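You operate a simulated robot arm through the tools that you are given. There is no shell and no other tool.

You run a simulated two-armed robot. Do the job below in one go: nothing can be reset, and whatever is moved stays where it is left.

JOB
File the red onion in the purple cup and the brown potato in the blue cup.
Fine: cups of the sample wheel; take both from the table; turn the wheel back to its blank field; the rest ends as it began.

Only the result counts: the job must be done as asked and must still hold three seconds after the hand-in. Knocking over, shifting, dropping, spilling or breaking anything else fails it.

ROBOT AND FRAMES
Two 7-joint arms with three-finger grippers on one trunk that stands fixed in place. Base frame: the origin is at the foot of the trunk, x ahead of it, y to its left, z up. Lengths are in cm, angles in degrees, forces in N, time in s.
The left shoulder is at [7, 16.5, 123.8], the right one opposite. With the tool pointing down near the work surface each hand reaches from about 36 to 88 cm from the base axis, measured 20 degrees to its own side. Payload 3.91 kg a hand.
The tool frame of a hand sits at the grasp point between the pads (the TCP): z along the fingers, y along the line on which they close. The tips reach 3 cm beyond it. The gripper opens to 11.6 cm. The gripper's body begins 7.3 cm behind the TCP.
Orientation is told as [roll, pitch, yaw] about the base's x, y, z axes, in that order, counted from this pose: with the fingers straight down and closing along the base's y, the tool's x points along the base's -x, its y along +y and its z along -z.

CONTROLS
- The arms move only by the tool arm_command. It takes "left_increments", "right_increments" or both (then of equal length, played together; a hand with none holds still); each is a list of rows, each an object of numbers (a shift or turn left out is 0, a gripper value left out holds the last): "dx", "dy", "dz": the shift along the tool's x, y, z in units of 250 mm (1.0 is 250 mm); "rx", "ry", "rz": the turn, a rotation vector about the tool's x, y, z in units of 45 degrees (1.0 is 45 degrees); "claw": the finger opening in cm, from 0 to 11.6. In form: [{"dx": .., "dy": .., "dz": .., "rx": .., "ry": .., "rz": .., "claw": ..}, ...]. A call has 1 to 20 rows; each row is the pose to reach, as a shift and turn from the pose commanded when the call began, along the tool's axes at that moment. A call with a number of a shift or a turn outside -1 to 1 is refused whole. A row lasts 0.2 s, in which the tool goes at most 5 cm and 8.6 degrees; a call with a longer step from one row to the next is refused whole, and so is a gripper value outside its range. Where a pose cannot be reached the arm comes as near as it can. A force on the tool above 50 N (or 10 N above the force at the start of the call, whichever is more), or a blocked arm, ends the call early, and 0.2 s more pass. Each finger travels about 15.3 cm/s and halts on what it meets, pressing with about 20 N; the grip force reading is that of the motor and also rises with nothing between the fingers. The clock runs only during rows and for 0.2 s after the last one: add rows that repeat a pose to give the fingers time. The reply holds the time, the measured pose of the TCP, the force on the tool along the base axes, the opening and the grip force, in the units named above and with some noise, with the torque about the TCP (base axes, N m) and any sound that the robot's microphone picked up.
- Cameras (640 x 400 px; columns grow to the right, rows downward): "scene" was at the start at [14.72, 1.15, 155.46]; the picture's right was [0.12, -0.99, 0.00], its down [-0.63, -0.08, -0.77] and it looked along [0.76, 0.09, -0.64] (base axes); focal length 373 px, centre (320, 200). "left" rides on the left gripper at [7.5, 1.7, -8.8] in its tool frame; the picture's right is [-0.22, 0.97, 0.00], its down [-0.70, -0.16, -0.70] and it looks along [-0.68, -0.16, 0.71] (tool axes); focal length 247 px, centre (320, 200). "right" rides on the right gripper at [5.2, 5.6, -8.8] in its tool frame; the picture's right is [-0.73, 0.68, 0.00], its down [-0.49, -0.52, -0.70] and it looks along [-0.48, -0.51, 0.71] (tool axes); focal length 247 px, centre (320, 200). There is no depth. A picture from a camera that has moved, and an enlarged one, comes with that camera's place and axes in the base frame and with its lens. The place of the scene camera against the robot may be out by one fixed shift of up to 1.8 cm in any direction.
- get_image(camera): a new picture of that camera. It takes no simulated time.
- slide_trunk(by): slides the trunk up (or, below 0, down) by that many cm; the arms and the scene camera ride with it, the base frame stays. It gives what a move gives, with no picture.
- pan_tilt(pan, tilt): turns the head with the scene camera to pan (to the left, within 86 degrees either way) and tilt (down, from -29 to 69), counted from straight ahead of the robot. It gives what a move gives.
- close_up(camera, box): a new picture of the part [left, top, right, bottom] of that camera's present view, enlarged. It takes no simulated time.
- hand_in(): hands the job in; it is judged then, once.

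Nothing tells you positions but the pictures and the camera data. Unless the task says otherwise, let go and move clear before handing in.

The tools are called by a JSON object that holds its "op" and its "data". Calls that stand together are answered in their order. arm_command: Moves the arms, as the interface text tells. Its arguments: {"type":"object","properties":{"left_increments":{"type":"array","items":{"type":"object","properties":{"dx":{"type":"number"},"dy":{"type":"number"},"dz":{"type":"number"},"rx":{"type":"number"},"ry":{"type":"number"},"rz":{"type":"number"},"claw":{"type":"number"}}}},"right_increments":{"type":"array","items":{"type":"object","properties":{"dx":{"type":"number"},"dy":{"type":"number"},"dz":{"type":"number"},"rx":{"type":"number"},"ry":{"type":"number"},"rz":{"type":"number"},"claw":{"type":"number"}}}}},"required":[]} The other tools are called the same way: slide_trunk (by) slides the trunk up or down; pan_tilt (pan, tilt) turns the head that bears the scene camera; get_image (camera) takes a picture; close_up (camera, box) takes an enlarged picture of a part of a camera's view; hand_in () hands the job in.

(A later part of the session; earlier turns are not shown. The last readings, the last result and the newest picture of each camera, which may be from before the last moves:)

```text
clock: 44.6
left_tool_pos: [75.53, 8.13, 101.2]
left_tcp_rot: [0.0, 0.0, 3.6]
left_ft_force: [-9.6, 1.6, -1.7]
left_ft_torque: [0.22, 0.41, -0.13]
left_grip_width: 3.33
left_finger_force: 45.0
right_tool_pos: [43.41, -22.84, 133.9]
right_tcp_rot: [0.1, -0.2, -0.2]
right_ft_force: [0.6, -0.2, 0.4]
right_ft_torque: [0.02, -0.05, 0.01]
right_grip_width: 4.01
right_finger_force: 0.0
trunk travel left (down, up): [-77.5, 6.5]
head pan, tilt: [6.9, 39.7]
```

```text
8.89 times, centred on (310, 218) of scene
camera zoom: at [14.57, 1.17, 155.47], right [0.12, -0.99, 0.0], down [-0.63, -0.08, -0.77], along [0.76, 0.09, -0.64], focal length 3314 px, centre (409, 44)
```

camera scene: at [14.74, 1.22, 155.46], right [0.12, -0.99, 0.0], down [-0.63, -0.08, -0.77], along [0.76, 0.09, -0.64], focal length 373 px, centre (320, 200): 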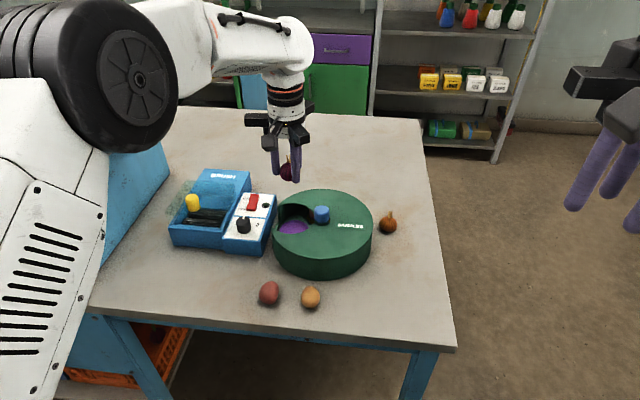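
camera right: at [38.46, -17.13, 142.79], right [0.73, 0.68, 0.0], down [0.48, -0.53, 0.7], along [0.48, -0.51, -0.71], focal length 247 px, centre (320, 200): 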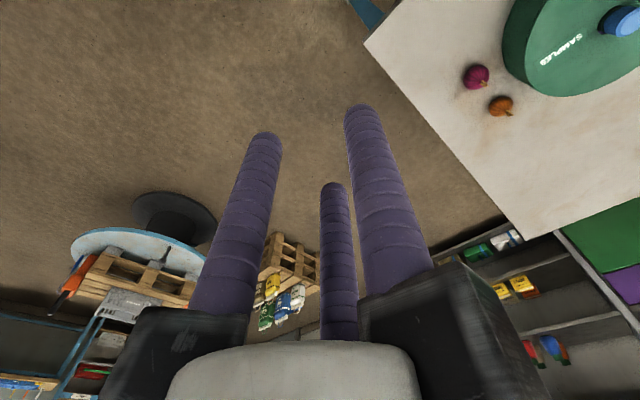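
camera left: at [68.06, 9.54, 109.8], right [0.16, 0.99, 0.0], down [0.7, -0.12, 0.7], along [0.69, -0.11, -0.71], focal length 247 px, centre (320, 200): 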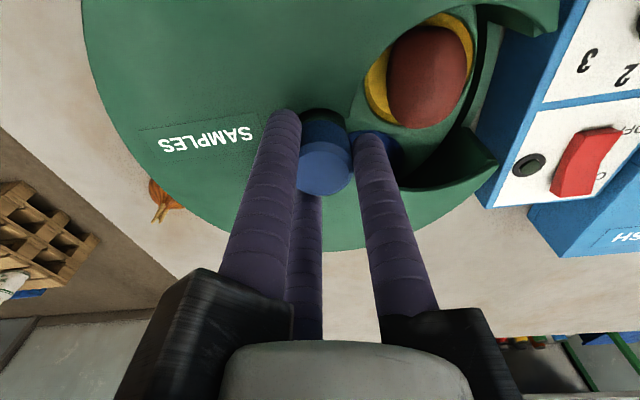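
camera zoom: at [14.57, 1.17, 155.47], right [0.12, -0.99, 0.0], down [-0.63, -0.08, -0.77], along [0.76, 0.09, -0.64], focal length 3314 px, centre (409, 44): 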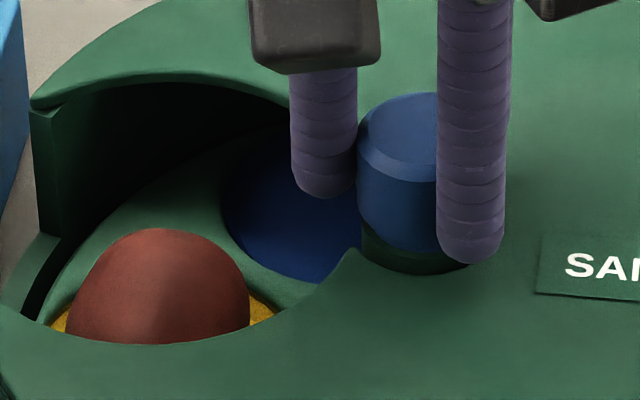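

It stops at the same point as before (about 148° from blank), which looks like an end stop of the wheel. So blue has to be reached the other way round. I'll turn clockwise now and check that the wheel follows.

{"op": "arm_command", "data": {"left_increments": [{"rz": 0.1, "claw": 2}, {"rz": 0.2, "claw": 2}, {"rz": 0.3, "claw": 2}, {"rz": 0.4, "claw": 2}, {"rz": 0.5, "claw": 2}, {"rz": 0.6, "claw": 2}, {"rz": 0.7, "claw": 2}, {"rz": 0.8, "claw": 2}, {"rz": 0.9, "claw": 2}, {"rz": 1.0, "claw": 2}, {"rz": 1.0, "claw": 2}]}}

{"op": "get_image", "data": {"camera": "left"}}

{"op": "close_up", "data": {"camera": "scene", "box": [270, 170, 350, 250]}}

```text
clock: 47.0
left_tool_pos: [75.63, 8.05, 101.04]
left_tcp_rot: [0.0, 0.0, -41.6]
left_ft_force: [-11.9, 0.8, -5.8]
left_ft_torque: [-0.13, -0.39, -0.05]
left_grip_width: 3.36
left_finger_force: 45.2
right_tool_pos: [43.5, -22.86, 133.93]
right_tcp_rot: [0.1, -0.1, -0.1]
right_ft_force: [-1.1, 0.1, -0.3]
right_ft_torque: [-0.01, 0.0, 0.02]
right_grip_width: 4.04
right_finger_force: 0.1
trunk travel left (down, up): [-77.5, 6.5]
head pan, tilt: [6.9, 39.7]
```

```text
taken
camera left: at [71.17, 14.54, 109.8], right [0.81, 0.58, 0.0], down [0.41, -0.58, 0.7], along [0.41, -0.57, -0.71], focal length 247 px, centre (320, 200)
```

left: 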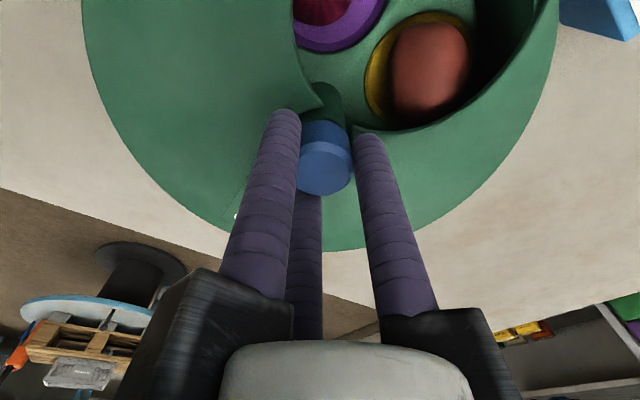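

```text
5.00 times, centred on (310, 210) of scene
camera zoom: at [14.59, 1.15, 155.47], right [0.12, -0.99, 0.0], down [-0.63, -0.08, -0.77], along [0.76, 0.09, -0.64], focal length 1864 px, centre (370, 150)
```

zoom: 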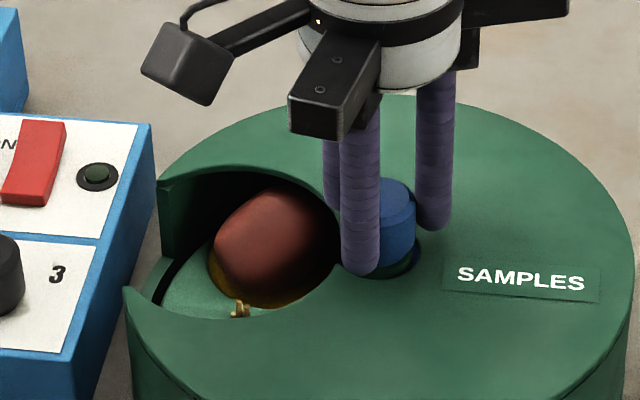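

The wheel follows clockwise, so it was an end stop. I'll keep winding clockwise toward blue, regrasping as needed.

{"op": "arm_command", "data": {"left_increments": [{"rz": 0.12, "claw": 2}, {"rz": 0.24, "claw": 2}, {"rz": 0.36, "claw": 2}, {"rz": 0.48, "claw": 2}, {"rz": 0.6, "claw": 2}, {"rz": 0.72, "claw": 2}, {"rz": 0.84, "claw": 2}, {"rz": 0.84, "claw": 2}]}}

{"op": "close_up", "data": {"camera": "scene", "box": [270, 170, 350, 250]}}

{"op": "get_image", "data": {"camera": "left"}}

```text
clock: 48.8
left_tool_pos: [75.55, 8.29, 101.11]
left_tcp_rot: [0.1, 0.0, -79.3]
left_ft_force: [-10.5, -0.9, -0.8]
left_ft_torque: [-0.49, 0.31, 0.04]
left_grip_width: 3.32
left_finger_force: 45.1
right_tool_pos: [43.49, -22.85, 133.91]
right_tcp_rot: [0.0, -0.1, -0.2]
right_ft_force: [-0.2, -1.0, 0.6]
right_ft_torque: [-0.02, 0.02, -0.01]
right_grip_width: 4.01
right_finger_force: 0.1
trunk travel left (down, up): [-77.5, 6.5]
head pan, tilt: [6.9, 39.7]
```

```text
5.00 times, centred on (310, 210) of scene
camera zoom: at [14.52, 1.12, 155.48], right [0.12, -0.99, 0.0], down [-0.63, -0.08, -0.77], along [0.76, 0.09, -0.64], focal length 1864 px, centre (370, 150)
```

zoom: 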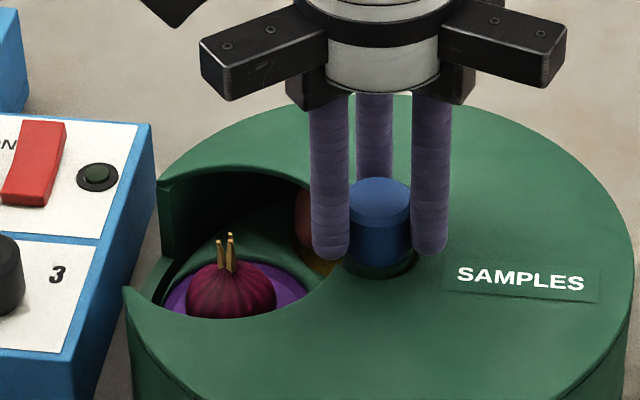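

```text
taken
camera left: at [75.91, 15.97, 109.81], right [1.0, -0.04, 0.0], down [-0.03, -0.71, 0.7], along [-0.03, -0.7, -0.71], focal length 247 px, centre (320, 200)
```

left: 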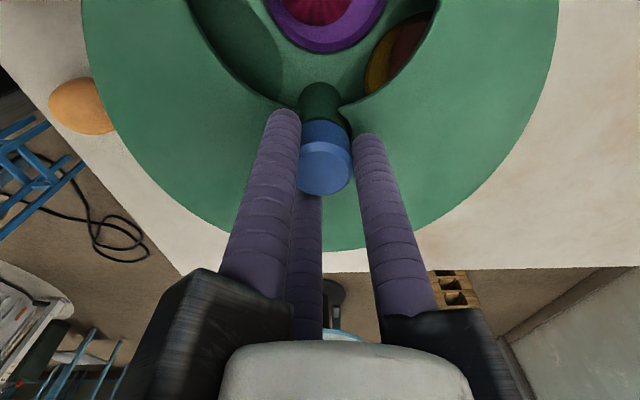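

{"op": "arm_command", "data": {"left_increments": [{"claw": 5}, {"claw": 6.5}, {"claw": 6.5}, {"rz": -0.17, "claw": 6.5}, {"rz": -0.34, "claw": 6.5}, {"rz": -0.51, "claw": 6.5}, {"rz": -0.68, "claw": 6.5}, {"rz": -0.85, "claw": 6.5}, {"rz": -1.0, "claw": 6.5}]}}

{"op": "arm_command", "data": {"left_increments": [{"rz": -0.17, "claw": 6.5}, {"rz": -0.34, "claw": 6.5}, {"rz": -0.51, "claw": 6.5}, {"rz": -0.68, "claw": 6.5}, {"rz": -0.85, "claw": 6.5}, {"rz": -1.0, "claw": 6.5}]}}

{"op": "arm_command", "data": {"left_increments": [{"rz": -0.17, "claw": 6.5}, {"rz": -0.34, "claw": 6.5}, {"rz": -0.51, "claw": 6.5}, {"rz": -0.68, "claw": 6.5}, {"rz": -0.8, "claw": 6.5}, {"rz": -0.8, "claw": 6.5}]}}

{"op": "get_image", "data": {"camera": "left"}}

{"op": "close_up", "data": {"camera": "scene", "box": [270, 170, 350, 250]}}

```text
clock: 50.8
left_tool_pos: [75.63, 8.13, 100.98]
left_tcp_rot: [-0.1, -0.1, -34.1]
left_ft_force: [-0.5, -1.1, 0.1]
left_ft_torque: [0.02, 0.02, -0.02]
left_grip_width: 6.49
left_finger_force: 0.0
right_tool_pos: [43.51, -22.68, 133.96]
right_tcp_rot: [0.1, -0.2, -0.1]
right_ft_force: [0.5, -0.4, -0.1]
right_ft_torque: [0.03, 0.02, -0.01]
right_grip_width: 3.99
right_finger_force: 0.0
trunk travel left (down, up): [-77.5, 6.5]
head pan, tilt: [6.9, 39.7]
```

```text
clock: 52.2
left_tool_pos: [75.55, 8.14, 100.96]
left_tcp_rot: [-0.1, 0.0, 11.0]
left_ft_force: [1.0, -0.5, -0.4]
left_ft_torque: [-0.01, -0.01, -0.01]
left_grip_width: 6.5
left_finger_force: 0.0
right_tool_pos: [43.63, -22.72, 133.94]
right_tcp_rot: [0.1, -0.1, -0.1]
right_ft_force: [-1.1, 0.1, 0.9]
right_ft_torque: [0.02, -0.01, 0.02]
right_grip_width: 4.0
right_finger_force: 0.1
trunk travel left (down, up): [-77.5, 6.5]
head pan, tilt: [6.9, 39.7]
```

```text
clock: 53.6
left_tool_pos: [75.75, 8.21, 100.95]
left_tcp_rot: [0.0, -0.1, 46.8]
left_ft_force: [-0.4, -0.8, -0.7]
left_ft_torque: [-0.04, 0.01, 0.02]
left_grip_width: 6.48
left_finger_force: 0.1
right_tool_pos: [43.63, -22.77, 133.92]
right_tcp_rot: [0.1, -0.1, 0.0]
right_ft_force: [0.4, -1.0, 0.1]
right_ft_torque: [-0.01, 0.01, 0.0]
right_grip_width: 4.01
right_finger_force: 0.0
trunk travel left (down, up): [-77.5, 6.5]
head pan, tilt: [6.9, 39.7]
```

```text
taken
camera left: at [69.43, 4.05, 109.73], right [-0.56, 0.83, 0.0], down [0.59, 0.4, 0.7], along [0.58, 0.39, -0.71], focal length 247 px, centre (320, 200)
```

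left: 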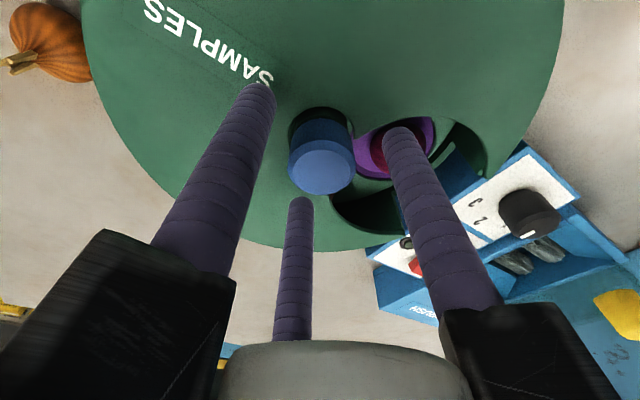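

```text
5.00 times, centred on (310, 210) of scene
camera zoom: at [14.73, 1.14, 155.46], right [0.12, -0.99, 0.0], down [-0.63, -0.08, -0.77], along [0.76, 0.09, -0.64], focal length 1864 px, centre (370, 150)
```

zoom: 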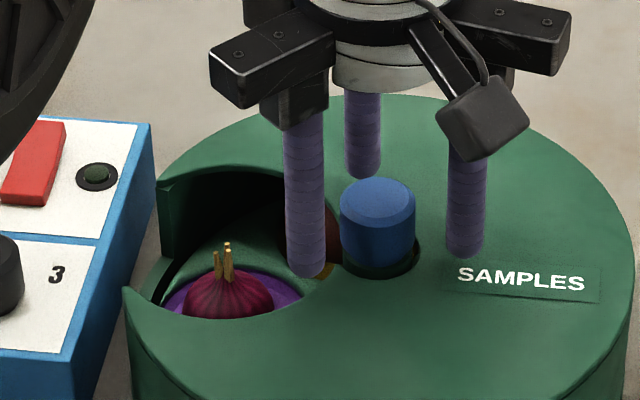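

{"op": "arm_command", "data": {"left_increments": [{"claw": 5}, {"claw": 3.5}, {"claw": 2}, {"claw": 2}, {"claw": 2}, {"rz": 0.1, "claw": 2}, {"rz": 0.2, "claw": 2}, {"rz": 0.3, "claw": 2}, {"rz": 0.4, "claw": 2}, {"rz": 0.5, "claw": 2}, {"rz": 0.6, "claw": 2}, {"rz": 0.7, "claw": 2}, {"rz": 0.8, "claw": 2}, {"rz": 0.9, "claw": 2}, {"rz": 1.0, "claw": 2}, {"rz": 1.0, "claw": 2}]}}

{"op": "close_up", "data": {"camera": "scene", "box": [270, 170, 350, 250]}}

{"op": "get_image", "data": {"camera": "left"}}

```text
clock: 57.0
left_tool_pos: [75.65, 8.18, 100.97]
left_tcp_rot: [0.0, 0.1, 1.5]
left_ft_force: [-5.1, -1.3, -7.4]
left_ft_torque: [-0.32, -0.53, -0.04]
left_grip_width: 3.41
left_finger_force: 44.7
right_tool_pos: [43.73, -22.74, 133.97]
right_tcp_rot: [0.1, 0.0, -0.1]
right_ft_force: [0.0, 0.0, -0.3]
right_ft_torque: [-0.04, -0.05, 0.0]
right_grip_width: 3.96
right_finger_force: 0.1
trunk travel left (down, up): [-77.5, 6.5]
head pan, tilt: [6.9, 39.7]
```

```text
5.00 times, centred on (310, 210) of scene
camera zoom: at [14.74, 1.13, 155.45], right [0.12, -0.99, 0.0], down [-0.63, -0.08, -0.77], along [0.76, 0.09, -0.64], focal length 1864 px, centre (370, 150)
```

zoom: 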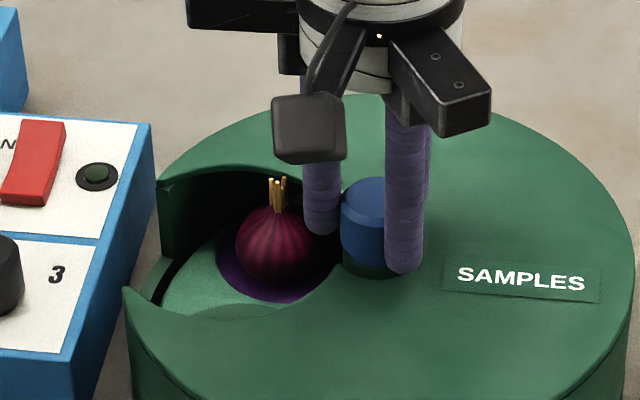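

```text
taken
camera left: at [68.2, 9.76, 109.75], right [0.2, 0.98, 0.0], down [0.7, -0.14, 0.7], along [0.69, -0.14, -0.71], focal length 247 px, centre (320, 200)
```

left: 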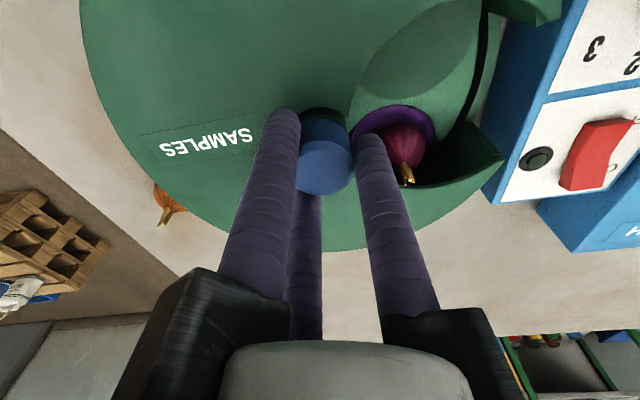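

{"op": "arm_command", "data": {"left_increments": [{"rz": 0.08, "claw": 2}, {"rz": 0.16, "claw": 2}, {"rz": 0.24, "claw": 2}, {"rz": 0.32, "claw": 2}, {"rz": 0.4, "claw": 2}, {"rz": 0.4, "claw": 2}]}}

{"op": "close_up", "data": {"camera": "scene", "box": [270, 170, 350, 250]}}

{"op": "close_up", "data": {"camera": "left", "box": [300, 0, 500, 200]}}

```text
clock: 58.4
left_tool_pos: [75.55, 8.1, 101.01]
left_tcp_rot: [0.0, 0.0, -16.4]
left_ft_force: [-1.7, -2.2, -5.0]
left_ft_torque: [-0.05, 0.02, -0.03]
left_grip_width: 3.4
left_finger_force: 44.6
right_tool_pos: [43.6, -22.78, 133.69]
right_tcp_rot: [0.1, 0.0, -0.1]
right_ft_force: [0.0, -0.8, 0.6]
right_ft_torque: [0.02, 0.02, -0.02]
right_grip_width: 4.02
right_finger_force: 0.1
trunk travel left (down, up): [-77.5, 6.5]
head pan, tilt: [6.9, 39.7]
```

```text
5.00 times, centred on (310, 210) of scene
camera zoom: at [14.77, 1.11, 155.45], right [0.12, -0.99, 0.0], down [-0.63, -0.08, -0.77], along [0.76, 0.09, -0.64], focal length 1864 px, centre (370, 150)
```

zoom: 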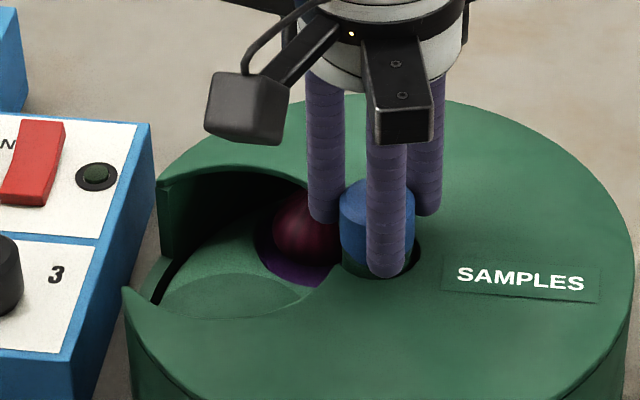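

```text
2.00 times, centred on (400, 100) of left
camera zoom: at [69.01, 12.0, 109.75], right [0.49, 0.87, 0.0], down [0.62, -0.35, 0.7], along [0.61, -0.34, -0.71], focal length 494 px, centre (160, 400)
```

zoom: 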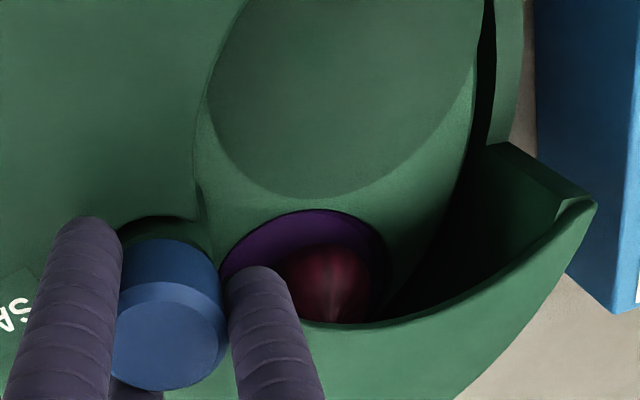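

{"op": "arm_command", "data": {"left_increments": [{"rz": 0.1, "claw": 2}, {"rz": 0.2, "claw": 2}, {"rz": 0.3, "claw": 2}, {"rz": 0.4, "claw": 2}, {"rz": 0.5, "claw": 2}, {"rz": 0.6, "claw": 2}, {"rz": 0.7, "claw": 2}, {"rz": 0.7, "claw": 2}]}}

{"op": "close_up", "data": {"camera": "scene", "box": [270, 170, 350, 250]}}

{"op": "close_up", "data": {"camera": "left", "box": [240, 0, 480, 200]}}

```text
clock: 60.2
left_tool_pos: [75.55, 8.09, 101.03]
left_tcp_rot: [0.1, 0.0, -47.9]
left_ft_force: [-6.5, -3.0, -9.8]
left_ft_torque: [-0.05, -0.01, 0.02]
left_grip_width: 3.37
left_finger_force: 45.1
right_tool_pos: [43.7, -22.74, 133.9]
right_tcp_rot: [0.1, -0.1, -0.3]
right_ft_force: [0.5, 1.2, -0.2]
right_ft_torque: [0.01, 0.0, -0.04]
right_grip_width: 4.0
right_finger_force: 0.1
trunk travel left (down, up): [-77.5, 6.5]
head pan, tilt: [6.9, 39.7]
```

```text
5.00 times, centred on (310, 210) of scene
camera zoom: at [14.75, 1.1, 155.45], right [0.12, -0.99, 0.0], down [-0.63, -0.08, -0.77], along [0.76, 0.09, -0.64], focal length 1864 px, centre (370, 150)
```

zoom: 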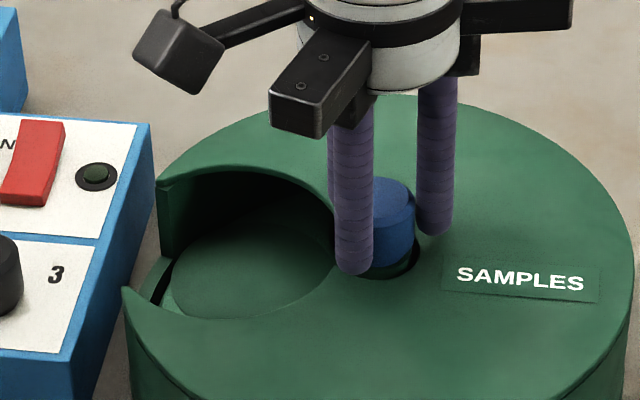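

```text
2.00 times, centred on (360, 100) of left
camera zoom: at [71.91, 14.95, 109.75], right [0.87, 0.49, 0.0], down [0.35, -0.62, 0.7], along [0.34, -0.61, -0.71], focal length 494 px, centre (240, 400)
```

zoom: 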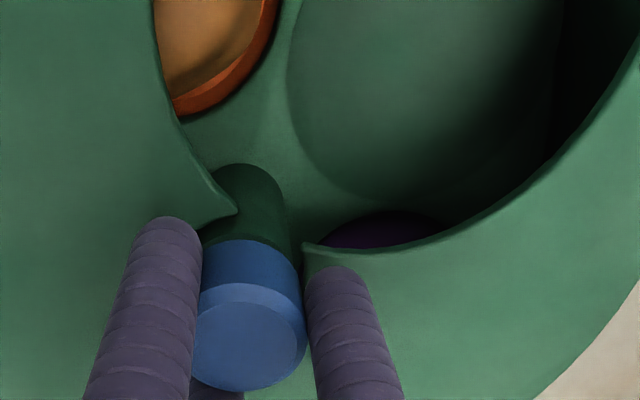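

{"op": "arm_command", "data": {"left_increments": [{"rz": 0.1, "claw": 2}, {"rz": 0.2, "claw": 2}, {"rz": 0.3, "claw": 2}, {"rz": 0.4, "claw": 2}, {"rz": 0.5, "claw": 2}, {"rz": 0.6, "claw": 2}, {"rz": 0.7, "claw": 2}, {"rz": 0.7, "claw": 2}]}}

{"op": "close_up", "data": {"camera": "scene", "box": [270, 170, 350, 250]}}

{"op": "close_up", "data": {"camera": "left", "box": [200, 0, 440, 200]}}

```text
clock: 62.0
left_tool_pos: [75.58, 8.2, 100.88]
left_tcp_rot: [0.0, 0.0, -79.3]
left_ft_force: [-9.9, 3.0, -7.6]
left_ft_torque: [0.52, 0.34, 0.04]
left_grip_width: 3.35
left_finger_force: 45.4
right_tool_pos: [43.6, -22.67, 133.84]
right_tcp_rot: [0.1, -0.1, -0.1]
right_ft_force: [0.1, 0.4, -0.3]
right_ft_torque: [0.0, -0.04, 0.04]
right_grip_width: 4.01
right_finger_force: 0.0
trunk travel left (down, up): [-77.5, 6.5]
head pan, tilt: [6.9, 39.7]
```

```text
5.00 times, centred on (310, 210) of scene
camera zoom: at [14.68, 1.21, 155.46], right [0.12, -0.99, 0.0], down [-0.63, -0.08, -0.77], along [0.76, 0.09, -0.64], focal length 1864 px, centre (370, 150)
```

zoom: 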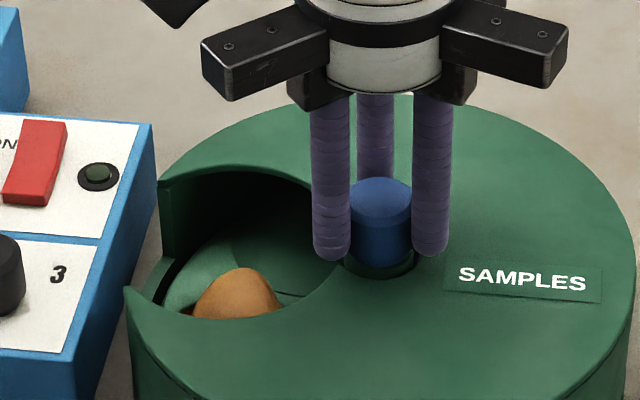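

```text
2.00 times, centred on (320, 100) of left
camera zoom: at [75.94, 15.99, 109.75], right [1.0, -0.04, 0.0], down [-0.03, -0.71, 0.7], along [-0.03, -0.7, -0.71], focal length 494 px, centre (320, 400)
```

zoom: 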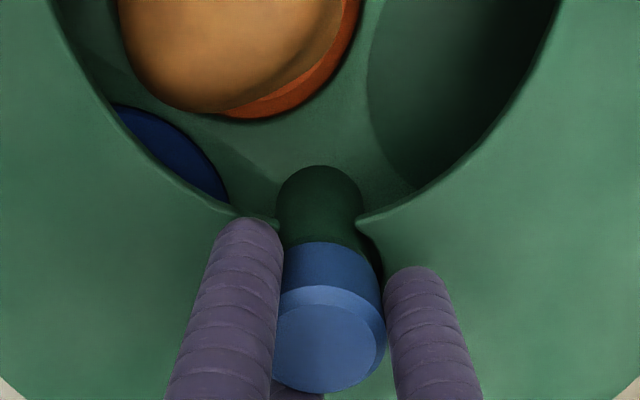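

Orange (with a potato already in it) is arriving and blue is right behind it. I'll rewind and do one more clockwise stroke.

{"op": "arm_command", "data": {"left_increments": [{"claw": 5}, {"claw": 6.5}, {"claw": 6.5}, {"rz": -0.17, "claw": 6.5}, {"rz": -0.34, "claw": 6.5}, {"rz": -0.51, "claw": 6.5}, {"rz": -0.68, "claw": 6.5}, {"rz": -0.85, "claw": 6.5}, {"rz": -1.0, "claw": 6.5}]}}

{"op": "arm_command", "data": {"left_increments": [{"rz": -0.17, "claw": 6.5}, {"rz": -0.34, "claw": 6.5}, {"rz": -0.51, "claw": 6.5}, {"rz": -0.68, "claw": 6.5}, {"rz": -0.85, "claw": 6.5}, {"rz": -1.0, "claw": 6.5}]}}

{"op": "arm_command", "data": {"left_increments": [{"rz": -0.1, "claw": 6.5}, {"rz": -0.2, "claw": 6.5}, {"rz": -0.2, "claw": 6.5}]}}

{"op": "close_up", "data": {"camera": "scene", "box": [270, 170, 350, 250]}}

{"op": "get_image", "data": {"camera": "left"}}

```text
clock: 64.0
left_tool_pos: [75.69, 8.39, 100.83]
left_tcp_rot: [0.0, 0.1, -34.1]
left_ft_force: [-1.1, 0.9, -0.4]
left_ft_torque: [0.04, 0.01, 0.01]
left_grip_width: 6.51
left_finger_force: 0.1
right_tool_pos: [43.7, -22.86, 133.9]
right_tcp_rot: [0.2, -0.1, -0.2]
right_ft_force: [0.3, 0.6, 0.6]
right_ft_torque: [0.0, -0.02, 0.03]
right_grip_width: 3.99
right_finger_force: 0.0
trunk travel left (down, up): [-77.5, 6.5]
head pan, tilt: [6.9, 39.7]
```

```text
clock: 65.4
left_tool_pos: [75.79, 8.24, 100.79]
left_tcp_rot: [0.0, 0.0, 10.9]
left_ft_force: [-0.2, -0.4, -0.4]
left_ft_torque: [0.02, -0.03, 0.02]
left_grip_width: 6.48
left_finger_force: 0.1
right_tool_pos: [43.67, -22.61, 133.94]
right_tcp_rot: [0.1, -0.1, -0.2]
right_ft_force: [0.8, -0.2, -0.5]
right_ft_torque: [-0.02, -0.01, 0.01]
right_grip_width: 4.0
right_finger_force: 0.1
trunk travel left (down, up): [-77.5, 6.5]
head pan, tilt: [6.9, 39.7]
```

```text
clock: 66.2
left_tool_pos: [75.66, 8.27, 101.08]
left_tcp_rot: [0.1, 0.1, 19.8]
left_ft_force: [1.2, -0.6, 0.2]
left_ft_torque: [-0.01, -0.01, -0.03]
left_grip_width: 6.5
left_finger_force: 0.1
right_tool_pos: [43.64, -22.81, 133.89]
right_tcp_rot: [0.1, -0.1, -0.1]
right_ft_force: [-0.4, -0.4, 0.0]
right_ft_torque: [-0.01, -0.03, -0.02]
right_grip_width: 4.03
right_finger_force: 0.1
trunk travel left (down, up): [-77.5, 6.5]
head pan, tilt: [6.9, 39.7]
```

```text
5.00 times, centred on (310, 210) of scene
camera zoom: at [14.73, 1.14, 155.46], right [0.12, -0.99, 0.0], down [-0.63, -0.08, -0.77], along [0.76, 0.09, -0.64], focal length 1864 px, centre (370, 150)
```

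zoom: 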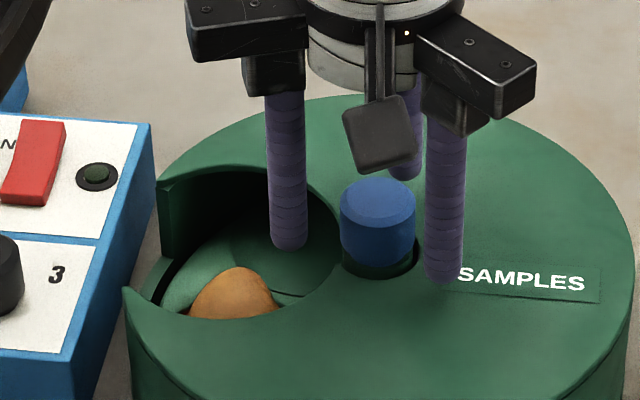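

```text
taken
camera left: at [68.13, 7.36, 109.76], right [-0.12, 0.99, 0.0], down [0.71, 0.08, 0.7], along [0.69, 0.08, -0.71], focal length 247 px, centre (320, 200)
```

left: 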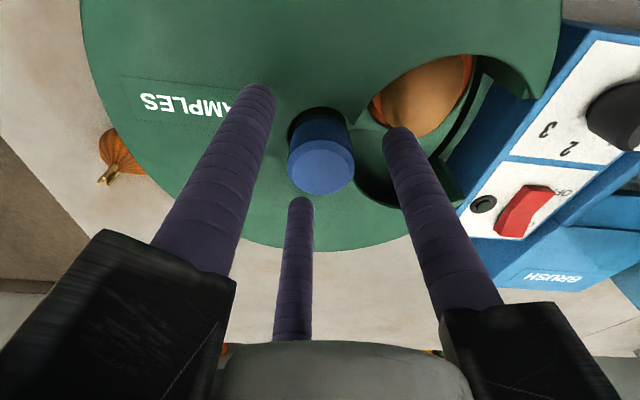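

{"op": "arm_command", "data": {"left_increments": [{"claw": 5}, {"claw": 3.5}, {"claw": 2}, {"claw": 2}, {"claw": 2}, {"rz": 0.1, "claw": 2}, {"rz": 0.2, "claw": 2}, {"rz": 0.3, "claw": 2}, {"rz": 0.4, "claw": 2}, {"rz": 0.5, "claw": 2}, {"rz": 0.6, "claw": 2}, {"rz": 0.7, "claw": 2}, {"rz": 0.8, "claw": 2}, {"rz": 0.9, "claw": 2}, {"rz": 1.0, "claw": 2}, {"rz": 1.0, "claw": 2}]}}

{"op": "close_up", "data": {"camera": "scene", "box": [270, 170, 350, 250]}}

{"op": "get_image", "data": {"camera": "left"}}

```text
clock: 69.6
left_tool_pos: [75.58, 8.12, 101.07]
left_tcp_rot: [0.0, 0.1, -25.4]
left_ft_force: [-12.7, -1.1, -8.3]
left_ft_torque: [0.09, -0.38, -0.04]
left_grip_width: 3.34
left_finger_force: 45.2
right_tool_pos: [43.62, -22.78, 133.81]
right_tcp_rot: [0.1, -0.1, -0.2]
right_ft_force: [-0.5, -0.1, -0.4]
right_ft_torque: [0.01, 0.0, 0.01]
right_grip_width: 4.0
right_finger_force: 0.1
trunk travel left (down, up): [-77.5, 6.5]
head pan, tilt: [6.9, 39.7]
```

```text
5.00 times, centred on (310, 210) of scene
camera zoom: at [14.61, 1.11, 155.46], right [0.12, -0.99, 0.0], down [-0.63, -0.08, -0.77], along [0.76, 0.09, -0.64], focal length 1864 px, centre (370, 150)
```

zoom: 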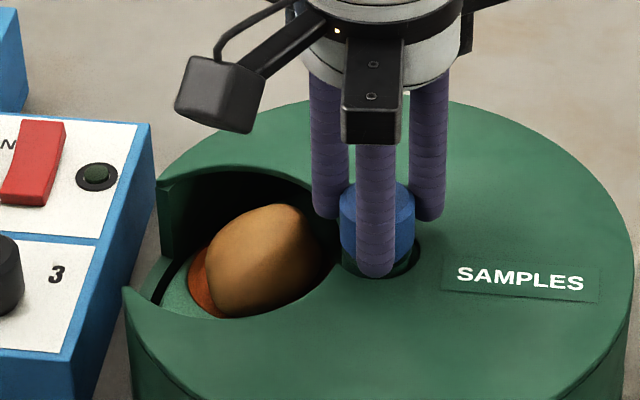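

```text
taken
camera left: at [69.62, 13.06, 109.76], right [0.62, 0.78, 0.0], down [0.56, -0.44, 0.7], along [0.55, -0.43, -0.71], focal length 247 px, centre (320, 200)
```

left: 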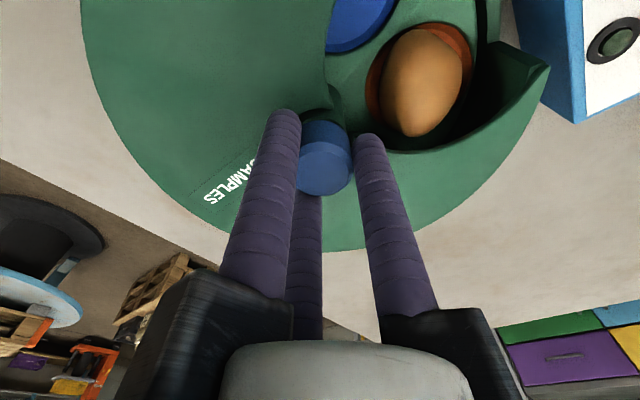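

{"op": "arm_command", "data": {"left_increments": [{"rz": 0.1, "claw": 2}, {"rz": 0.2, "claw": 2}, {"rz": 0.3, "claw": 2}, {"rz": 0.4, "claw": 2}, {"rz": 0.5, "claw": 2}, {"rz": 0.6, "claw": 2}, {"rz": 0.7, "claw": 2}, {"rz": 0.8, "claw": 2}, {"rz": 0.9, "claw": 2}, {"rz": 1.0, "claw": 2}, {"rz": 1.0, "claw": 2}]}}

{"op": "close_up", "data": {"camera": "scene", "box": [270, 170, 350, 250]}}

{"op": "get_image", "data": {"camera": "left"}}

```text
clock: 72.0
left_tool_pos: [75.48, 8.19, 101.11]
left_tcp_rot: [0.1, 0.0, -70.5]
left_ft_force: [-16.6, 0.1, -9.9]
left_ft_torque: [0.27, 0.85, 0.0]
left_grip_width: 3.32
left_finger_force: 44.8
right_tool_pos: [43.5, -22.75, 133.91]
right_tcp_rot: [0.1, -0.1, -0.1]
right_ft_force: [-0.3, 0.1, 1.0]
right_ft_torque: [-0.01, 0.0, 0.03]
right_grip_width: 3.98
right_finger_force: 0.1
trunk travel left (down, up): [-77.5, 6.5]
head pan, tilt: [6.9, 39.7]
```

```text
5.00 times, centred on (310, 210) of scene
camera zoom: at [14.57, 1.14, 155.47], right [0.12, -0.99, 0.0], down [-0.63, -0.08, -0.77], along [0.76, 0.09, -0.64], focal length 1864 px, centre (370, 150)
```

zoom: 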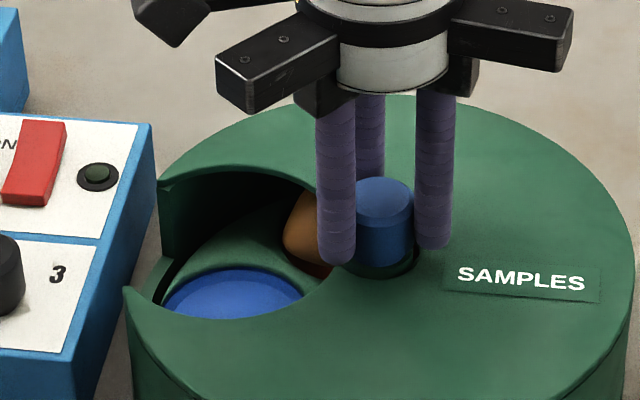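

```text
taken
camera left: at [74.74, 15.91, 109.77], right [0.99, 0.12, 0.0], down [0.08, -0.71, 0.7], along [0.08, -0.69, -0.71], focal length 247 px, centre (320, 200)
```

left: 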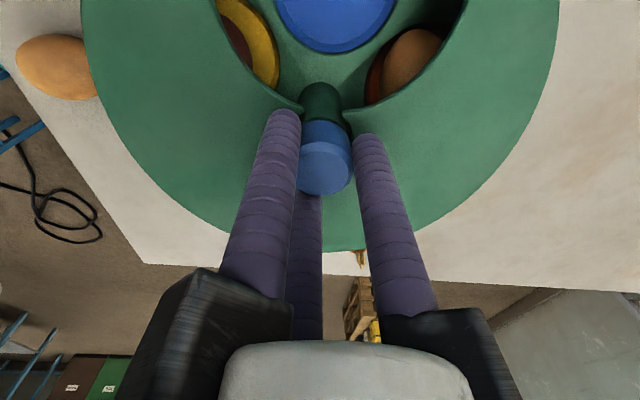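

Blue is now in the window. I'll release, lift clear, and move over the brown (tan) potato to inspect it.

{"op": "arm_command", "data": {"left_increments": [{"claw": 5}, {"claw": 7}, {"claw": 7}, {"dz": -0.1, "claw": 7}, {"dz": -0.28, "claw": 8}, {"dz": -0.46, "claw": 8}, {"dz": -0.5, "claw": 8}]}}

{"op": "close_up", "data": {"camera": "scene", "box": [240, 170, 400, 320]}}

{"op": "get_image", "data": {"camera": "left"}}

```text
clock: 73.6
left_tool_pos: [75.6, 8.42, 113.46]
left_tcp_rot: [-0.1, 0.0, -70.4]
left_ft_force: [-0.1, 0.1, -0.2]
left_ft_torque: [-0.01, 0.0, -0.01]
left_grip_width: 7.99
left_finger_force: 0.1
right_tool_pos: [43.74, -22.76, 133.85]
right_tcp_rot: [0.0, 0.0, -0.1]
right_ft_force: [-0.1, 0.6, 0.2]
right_ft_torque: [-0.01, 0.03, -0.02]
right_grip_width: 4.02
right_finger_force: 0.1
trunk travel left (down, up): [-77.5, 6.5]
head pan, tilt: [6.9, 39.7]
```

```text
2.67 times, centred on (320, 245) of scene
camera zoom: at [14.78, 1.13, 155.45], right [0.12, -0.99, 0.0], down [-0.63, -0.08, -0.77], along [0.76, 0.09, -0.64], focal length 994 px, centre (320, 80)
```

zoom: 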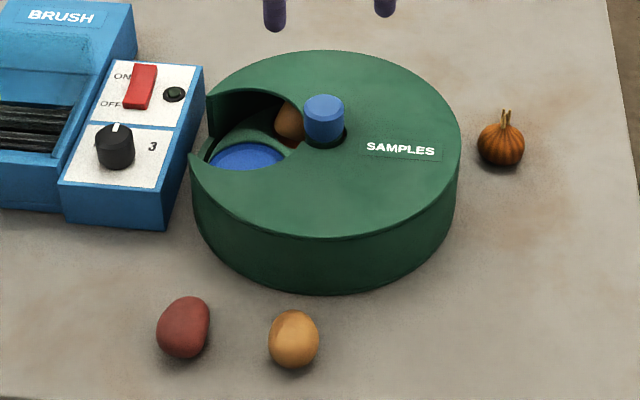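

```text
taken
camera left: at [74.81, 16.03, 122.22], right [0.99, 0.12, 0.0], down [0.08, -0.71, 0.7], along [0.08, -0.69, -0.71], focal length 247 px, centre (320, 200)
```

left: 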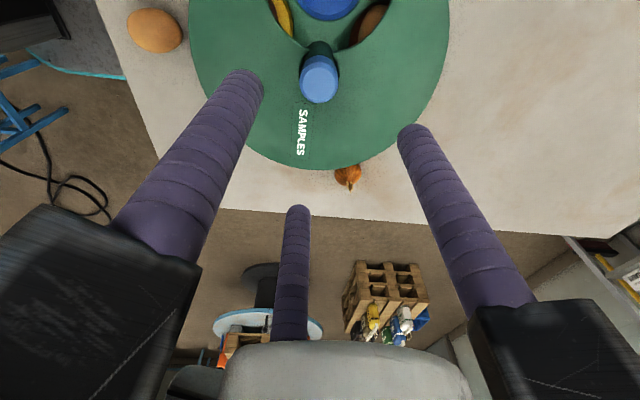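

{"op": "arm_command", "data": {"left_increments": [{"dx": 0.04, "dy": -0.107, "rz": -0.167, "claw": 8}, {"dx": 0.08, "dy": -0.214, "rz": -0.334, "claw": 8}, {"dx": 0.12, "dy": -0.32, "rz": -0.5, "claw": 8}, {"dx": 0.16, "dy": -0.427, "rz": -0.667, "claw": 8}, {"dx": 0.2, "dy": -0.534, "rz": -0.834, "claw": 8}, {"dx": 0.238, "dy": -0.641, "dz": 0.1, "rz": -1.0, "claw": 8}, {"dx": 0.238, "dy": -0.641, "dz": 0.15, "rz": -1.0, "claw": 8}]}}

{"op": "arm_command", "data": {"left_increments": [{"rz": -0.17, "claw": 8}, {"rz": -0.34, "claw": 8}, {"rz": -0.51, "claw": 8}, {"rz": -0.56, "claw": 8}, {"rz": -0.56, "claw": 8}]}}

{"op": "get_image", "data": {"camera": "left"}}

{"op": "get_image", "data": {"camera": "scene"}}

```text
clock: 75.2
left_tool_pos: [58.71, 8.62, 109.57]
left_tcp_rot: [0.0, 0.1, -25.2]
left_ft_force: [0.9, -0.2, -0.5]
left_ft_torque: [0.01, -0.02, -0.01]
left_grip_width: 7.99
left_finger_force: 0.1
right_tool_pos: [43.73, -22.85, 133.88]
right_tcp_rot: [0.2, 0.0, -0.1]
right_ft_force: [0.6, 0.3, -0.6]
right_ft_torque: [-0.01, -0.01, 0.0]
right_grip_width: 4.0
right_finger_force: 0.0
trunk travel left (down, up): [-77.5, 6.5]
head pan, tilt: [6.9, 39.7]
```

```text
clock: 76.4
left_tool_pos: [58.53, 8.48, 109.64]
left_tcp_rot: [0.0, 0.0, 0.0]
left_ft_force: [-0.4, 0.0, -0.5]
left_ft_torque: [0.0, 0.03, 0.02]
left_grip_width: 8.01
left_finger_force: 0.0
right_tool_pos: [43.62, -22.73, 133.79]
right_tcp_rot: [0.2, -0.1, -0.2]
right_ft_force: [0.0, 0.5, -1.2]
right_ft_torque: [-0.02, 0.04, 0.02]
right_grip_width: 3.99
right_finger_force: 0.1
trunk travel left (down, up): [-77.5, 6.5]
head pan, tilt: [6.9, 39.7]
```

```text
taken
camera left: at [51.27, 10.28, 118.47], right [0.22, 0.97, 0.0], down [0.7, -0.16, 0.7], along [0.68, -0.16, -0.71], focal length 247 px, centre (320, 200)
```

left: 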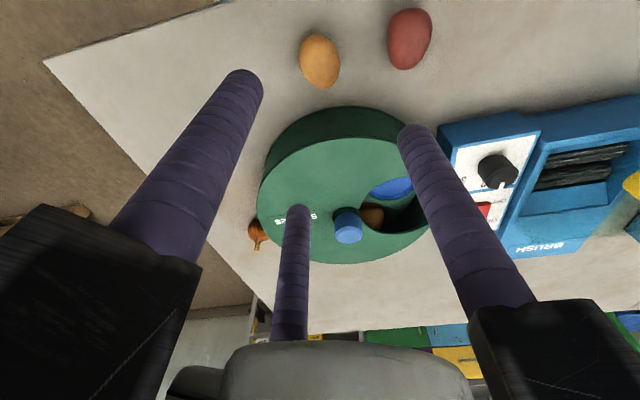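

```text
taken
camera scene: at [14.74, 1.14, 155.46], right [0.12, -0.99, 0.0], down [-0.63, -0.08, -0.77], along [0.76, 0.09, -0.64], focal length 373 px, centre (320, 200)
```

scene: 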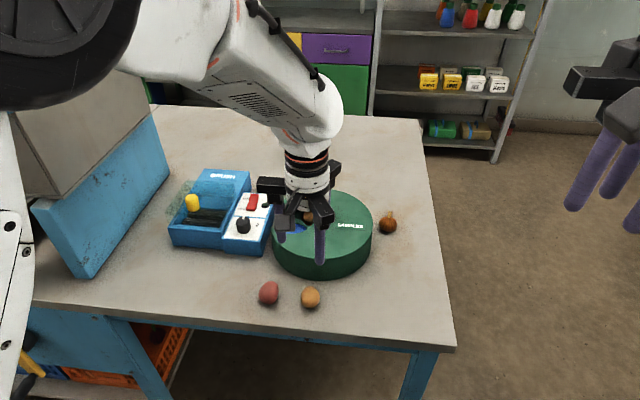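

{"op": "close_up", "data": {"camera": "left", "box": [270, 0, 450, 120]}}

{"op": "close_up", "data": {"camera": "scene", "box": [250, 270, 350, 330]}}

```text
3.33 times, centred on (360, 60) of left
camera zoom: at [51.27, 10.28, 118.47], right [0.22, 0.97, 0.0], down [0.7, -0.16, 0.7], along [0.68, -0.16, -0.71], focal length 823 px, centre (187, 667)
```

zoom: 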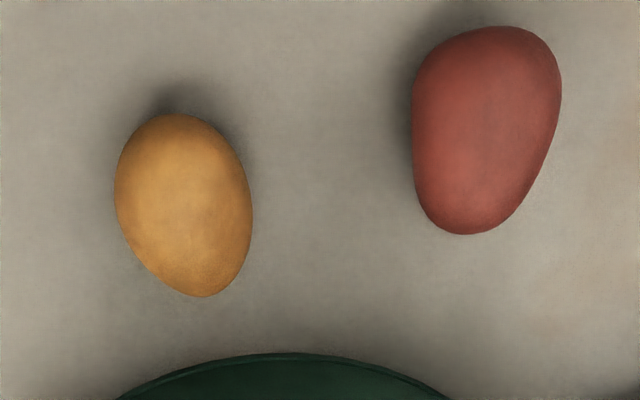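

```text
6.40 times, centred on (300, 300) of scene
camera zoom: at [14.74, 1.14, 155.46], right [0.12, -0.99, 0.0], down [-0.63, -0.08, -0.77], along [0.76, 0.09, -0.64], focal length 2386 px, centre (448, -440)
```

zoom: 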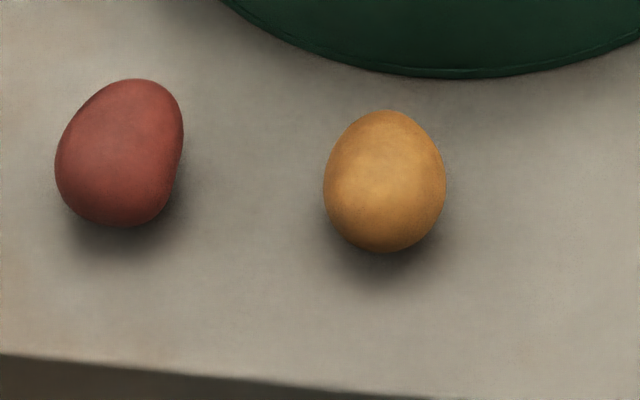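

The brown potato is centred at about [58.1, 8.45] with its long axis along x. I'll come down over it at yaw 0 with an opening of 7.

{"op": "arm_command", "data": {"left_increments": [{"dx": 0.016, "dz": 0.15, "claw": 7}, {"dx": 0.016, "dz": 0.3, "claw": 7}, {"dx": 0.016, "dz": 0.45, "claw": 7}, {"dx": 0.016, "dz": 0.466, "claw": 7}, {"dx": 0.016, "dz": 0.466, "claw": 7}]}}

{"op": "close_up", "data": {"camera": "left", "box": [220, 20, 460, 220]}}

{"op": "close_up", "data": {"camera": "scene", "box": [240, 220, 380, 330]}}

```text
clock: 77.6
left_tool_pos: [58.34, 8.63, 98.06]
left_tcp_rot: [0.1, 0.0, -0.1]
left_ft_force: [-0.4, -0.4, 0.3]
left_ft_torque: [0.0, 0.0, 0.05]
left_grip_width: 6.99
left_finger_force: 0.1
right_tool_pos: [43.58, -22.72, 133.88]
right_tcp_rot: [0.0, -0.1, -0.3]
right_ft_force: [0.4, 0.5, 0.1]
right_ft_torque: [0.01, -0.02, 0.03]
right_grip_width: 4.01
right_finger_force: 0.0
trunk travel left (down, up): [-77.5, 6.5]
head pan, tilt: [6.9, 39.7]
```

```text
2.00 times, centred on (340, 120) of left
camera zoom: at [50.89, 10.41, 106.9], right [0.23, 0.97, 0.0], down [0.7, -0.16, 0.7], along [0.68, -0.16, -0.71], focal length 494 px, centre (280, 360)
```

zoom: 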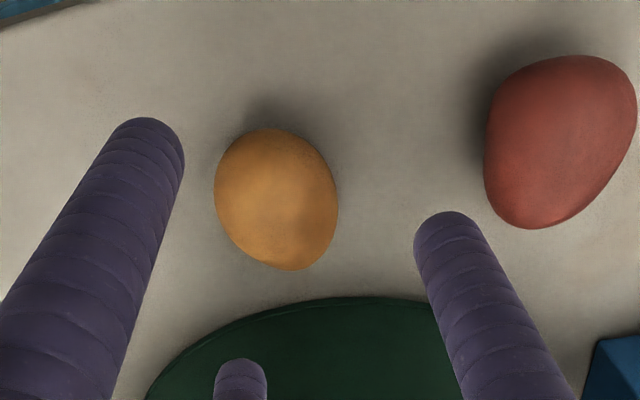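

```text
3.64 times, centred on (310, 275) of scene
camera zoom: at [14.7, 1.13, 155.46], right [0.12, -0.99, 0.0], down [-0.63, -0.08, -0.77], along [0.76, 0.09, -0.64], focal length 1356 px, centre (356, -73)
```

zoom: 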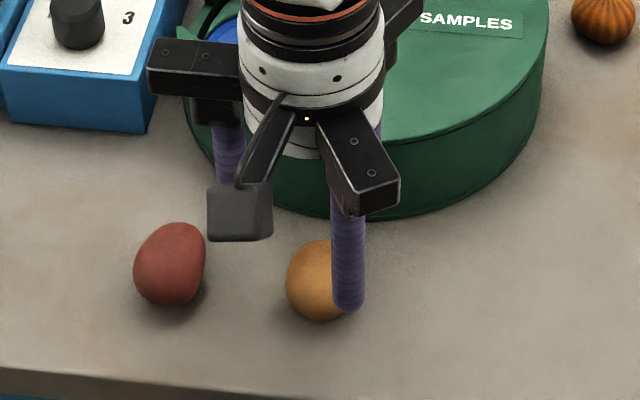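

{"op": "arm_command", "data": {"left_increments": [{"dx": 0.004, "dy": -0.005, "dz": 0.06, "claw": 7}, {"dx": 0.004, "dy": -0.005, "dz": 0.12, "claw": 7}, {"dx": 0.004, "dy": -0.005, "dz": 0.178, "claw": 7}, {"dx": 0.004, "dy": -0.005, "dz": 0.178, "claw": 7}]}}

{"op": "close_up", "data": {"camera": "left", "box": [220, 60, 460, 260]}}

{"op": "close_up", "data": {"camera": "scene", "box": [240, 220, 380, 330]}}

```text
clock: 78.6
left_tool_pos: [58.1, 8.12, 93.56]
left_tcp_rot: [0.0, 0.0, -0.1]
left_ft_force: [-0.2, 0.8, 0.3]
left_ft_torque: [-0.02, 0.0, -0.05]
left_grip_width: 6.99
left_finger_force: 0.1
right_tool_pos: [43.69, -22.75, 133.93]
right_tcp_rot: [0.1, -0.1, -0.2]
right_ft_force: [-0.2, 0.3, -0.6]
right_ft_torque: [0.01, 0.01, -0.02]
right_grip_width: 4.02
right_finger_force: 0.0
trunk travel left (down, up): [-77.5, 6.5]
head pan, tilt: [6.9, 39.7]
```

```text
2.00 times, centred on (340, 160) of left
camera zoom: at [50.8, 10.07, 102.34], right [0.23, 0.97, 0.0], down [0.7, -0.16, 0.7], along [0.68, -0.16, -0.71], focal length 494 px, centre (280, 280)
```

zoom: 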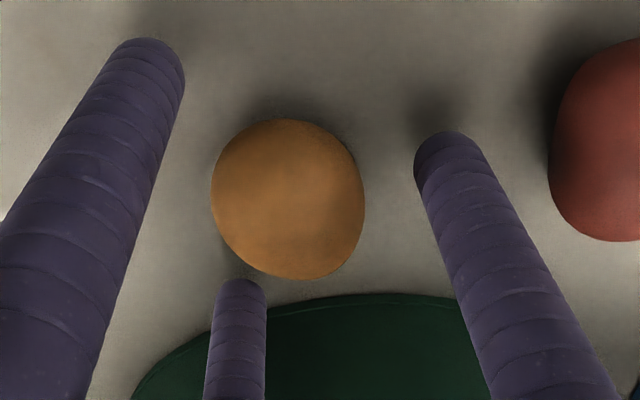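

```text
3.64 times, centred on (310, 275) of scene
camera zoom: at [14.7, 1.12, 155.46], right [0.12, -0.99, 0.0], down [-0.63, -0.08, -0.77], along [0.76, 0.09, -0.64], focal length 1356 px, centre (356, -73)
```

zoom: 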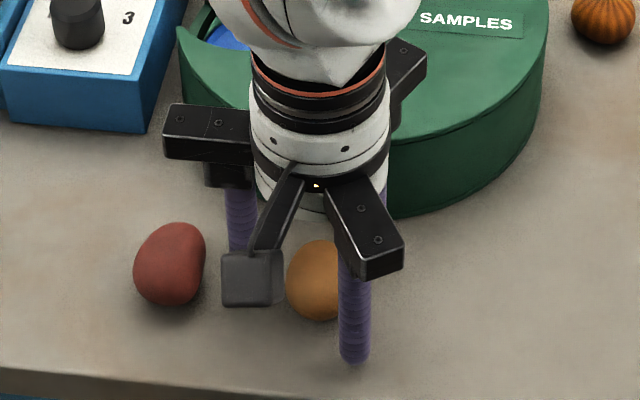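

{"op": "arm_command", "data": {"left_increments": [{"dy": 0.006, "claw": 5.5}, {"dy": 0.006, "claw": 4}, {"dy": 0.006, "claw": 2.5}, {"dy": 0.006, "claw": 2.5}, {"dy": 0.006, "claw": 2.5}, {"dy": 0.006, "dz": -0.04, "claw": 2.5}, {"dy": 0.006, "dz": -0.1, "claw": 2.5}, {"dy": 0.006, "dz": -0.1, "claw": 2.5}]}}

{"op": "close_up", "data": {"camera": "left", "box": [220, 60, 460, 260]}}

{"op": "close_up", "data": {"camera": "scene", "box": [240, 220, 380, 330]}}

```text
clock: 80.4
left_tool_pos: [58.17, 8.38, 96.23]
left_tcp_rot: [0.0, 0.0, 0.0]
left_ft_force: [-0.3, 0.0, -0.3]
left_ft_torque: [-0.02, -0.01, 0.01]
left_grip_width: 4.2
left_finger_force: 20.0
right_tool_pos: [43.71, -22.82, 133.87]
right_tcp_rot: [0.1, 0.0, -0.2]
right_ft_force: [-0.5, -0.3, 0.4]
right_ft_torque: [0.02, -0.01, 0.01]
right_grip_width: 4.01
right_finger_force: 0.0
trunk travel left (down, up): [-77.5, 6.5]
head pan, tilt: [6.9, 39.7]
```

```text
2.00 times, centred on (340, 160) of left
camera zoom: at [50.89, 10.21, 105.02], right [0.23, 0.97, 0.0], down [0.7, -0.16, 0.7], along [0.68, -0.16, -0.71], focal length 494 px, centre (280, 280)
```

zoom: 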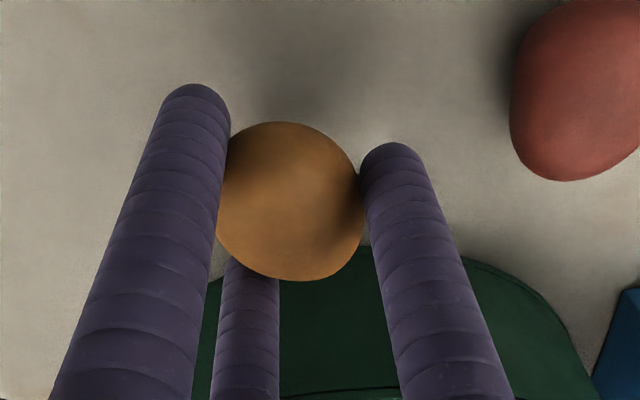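

```text
3.64 times, centred on (310, 275) of scene
camera zoom: at [14.77, 1.13, 155.45], right [0.12, -0.99, 0.0], down [-0.63, -0.08, -0.77], along [0.76, 0.09, -0.64], focal length 1356 px, centre (356, -73)
```

zoom: 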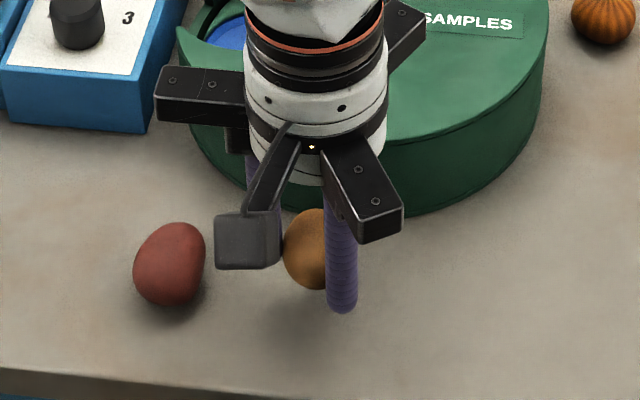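

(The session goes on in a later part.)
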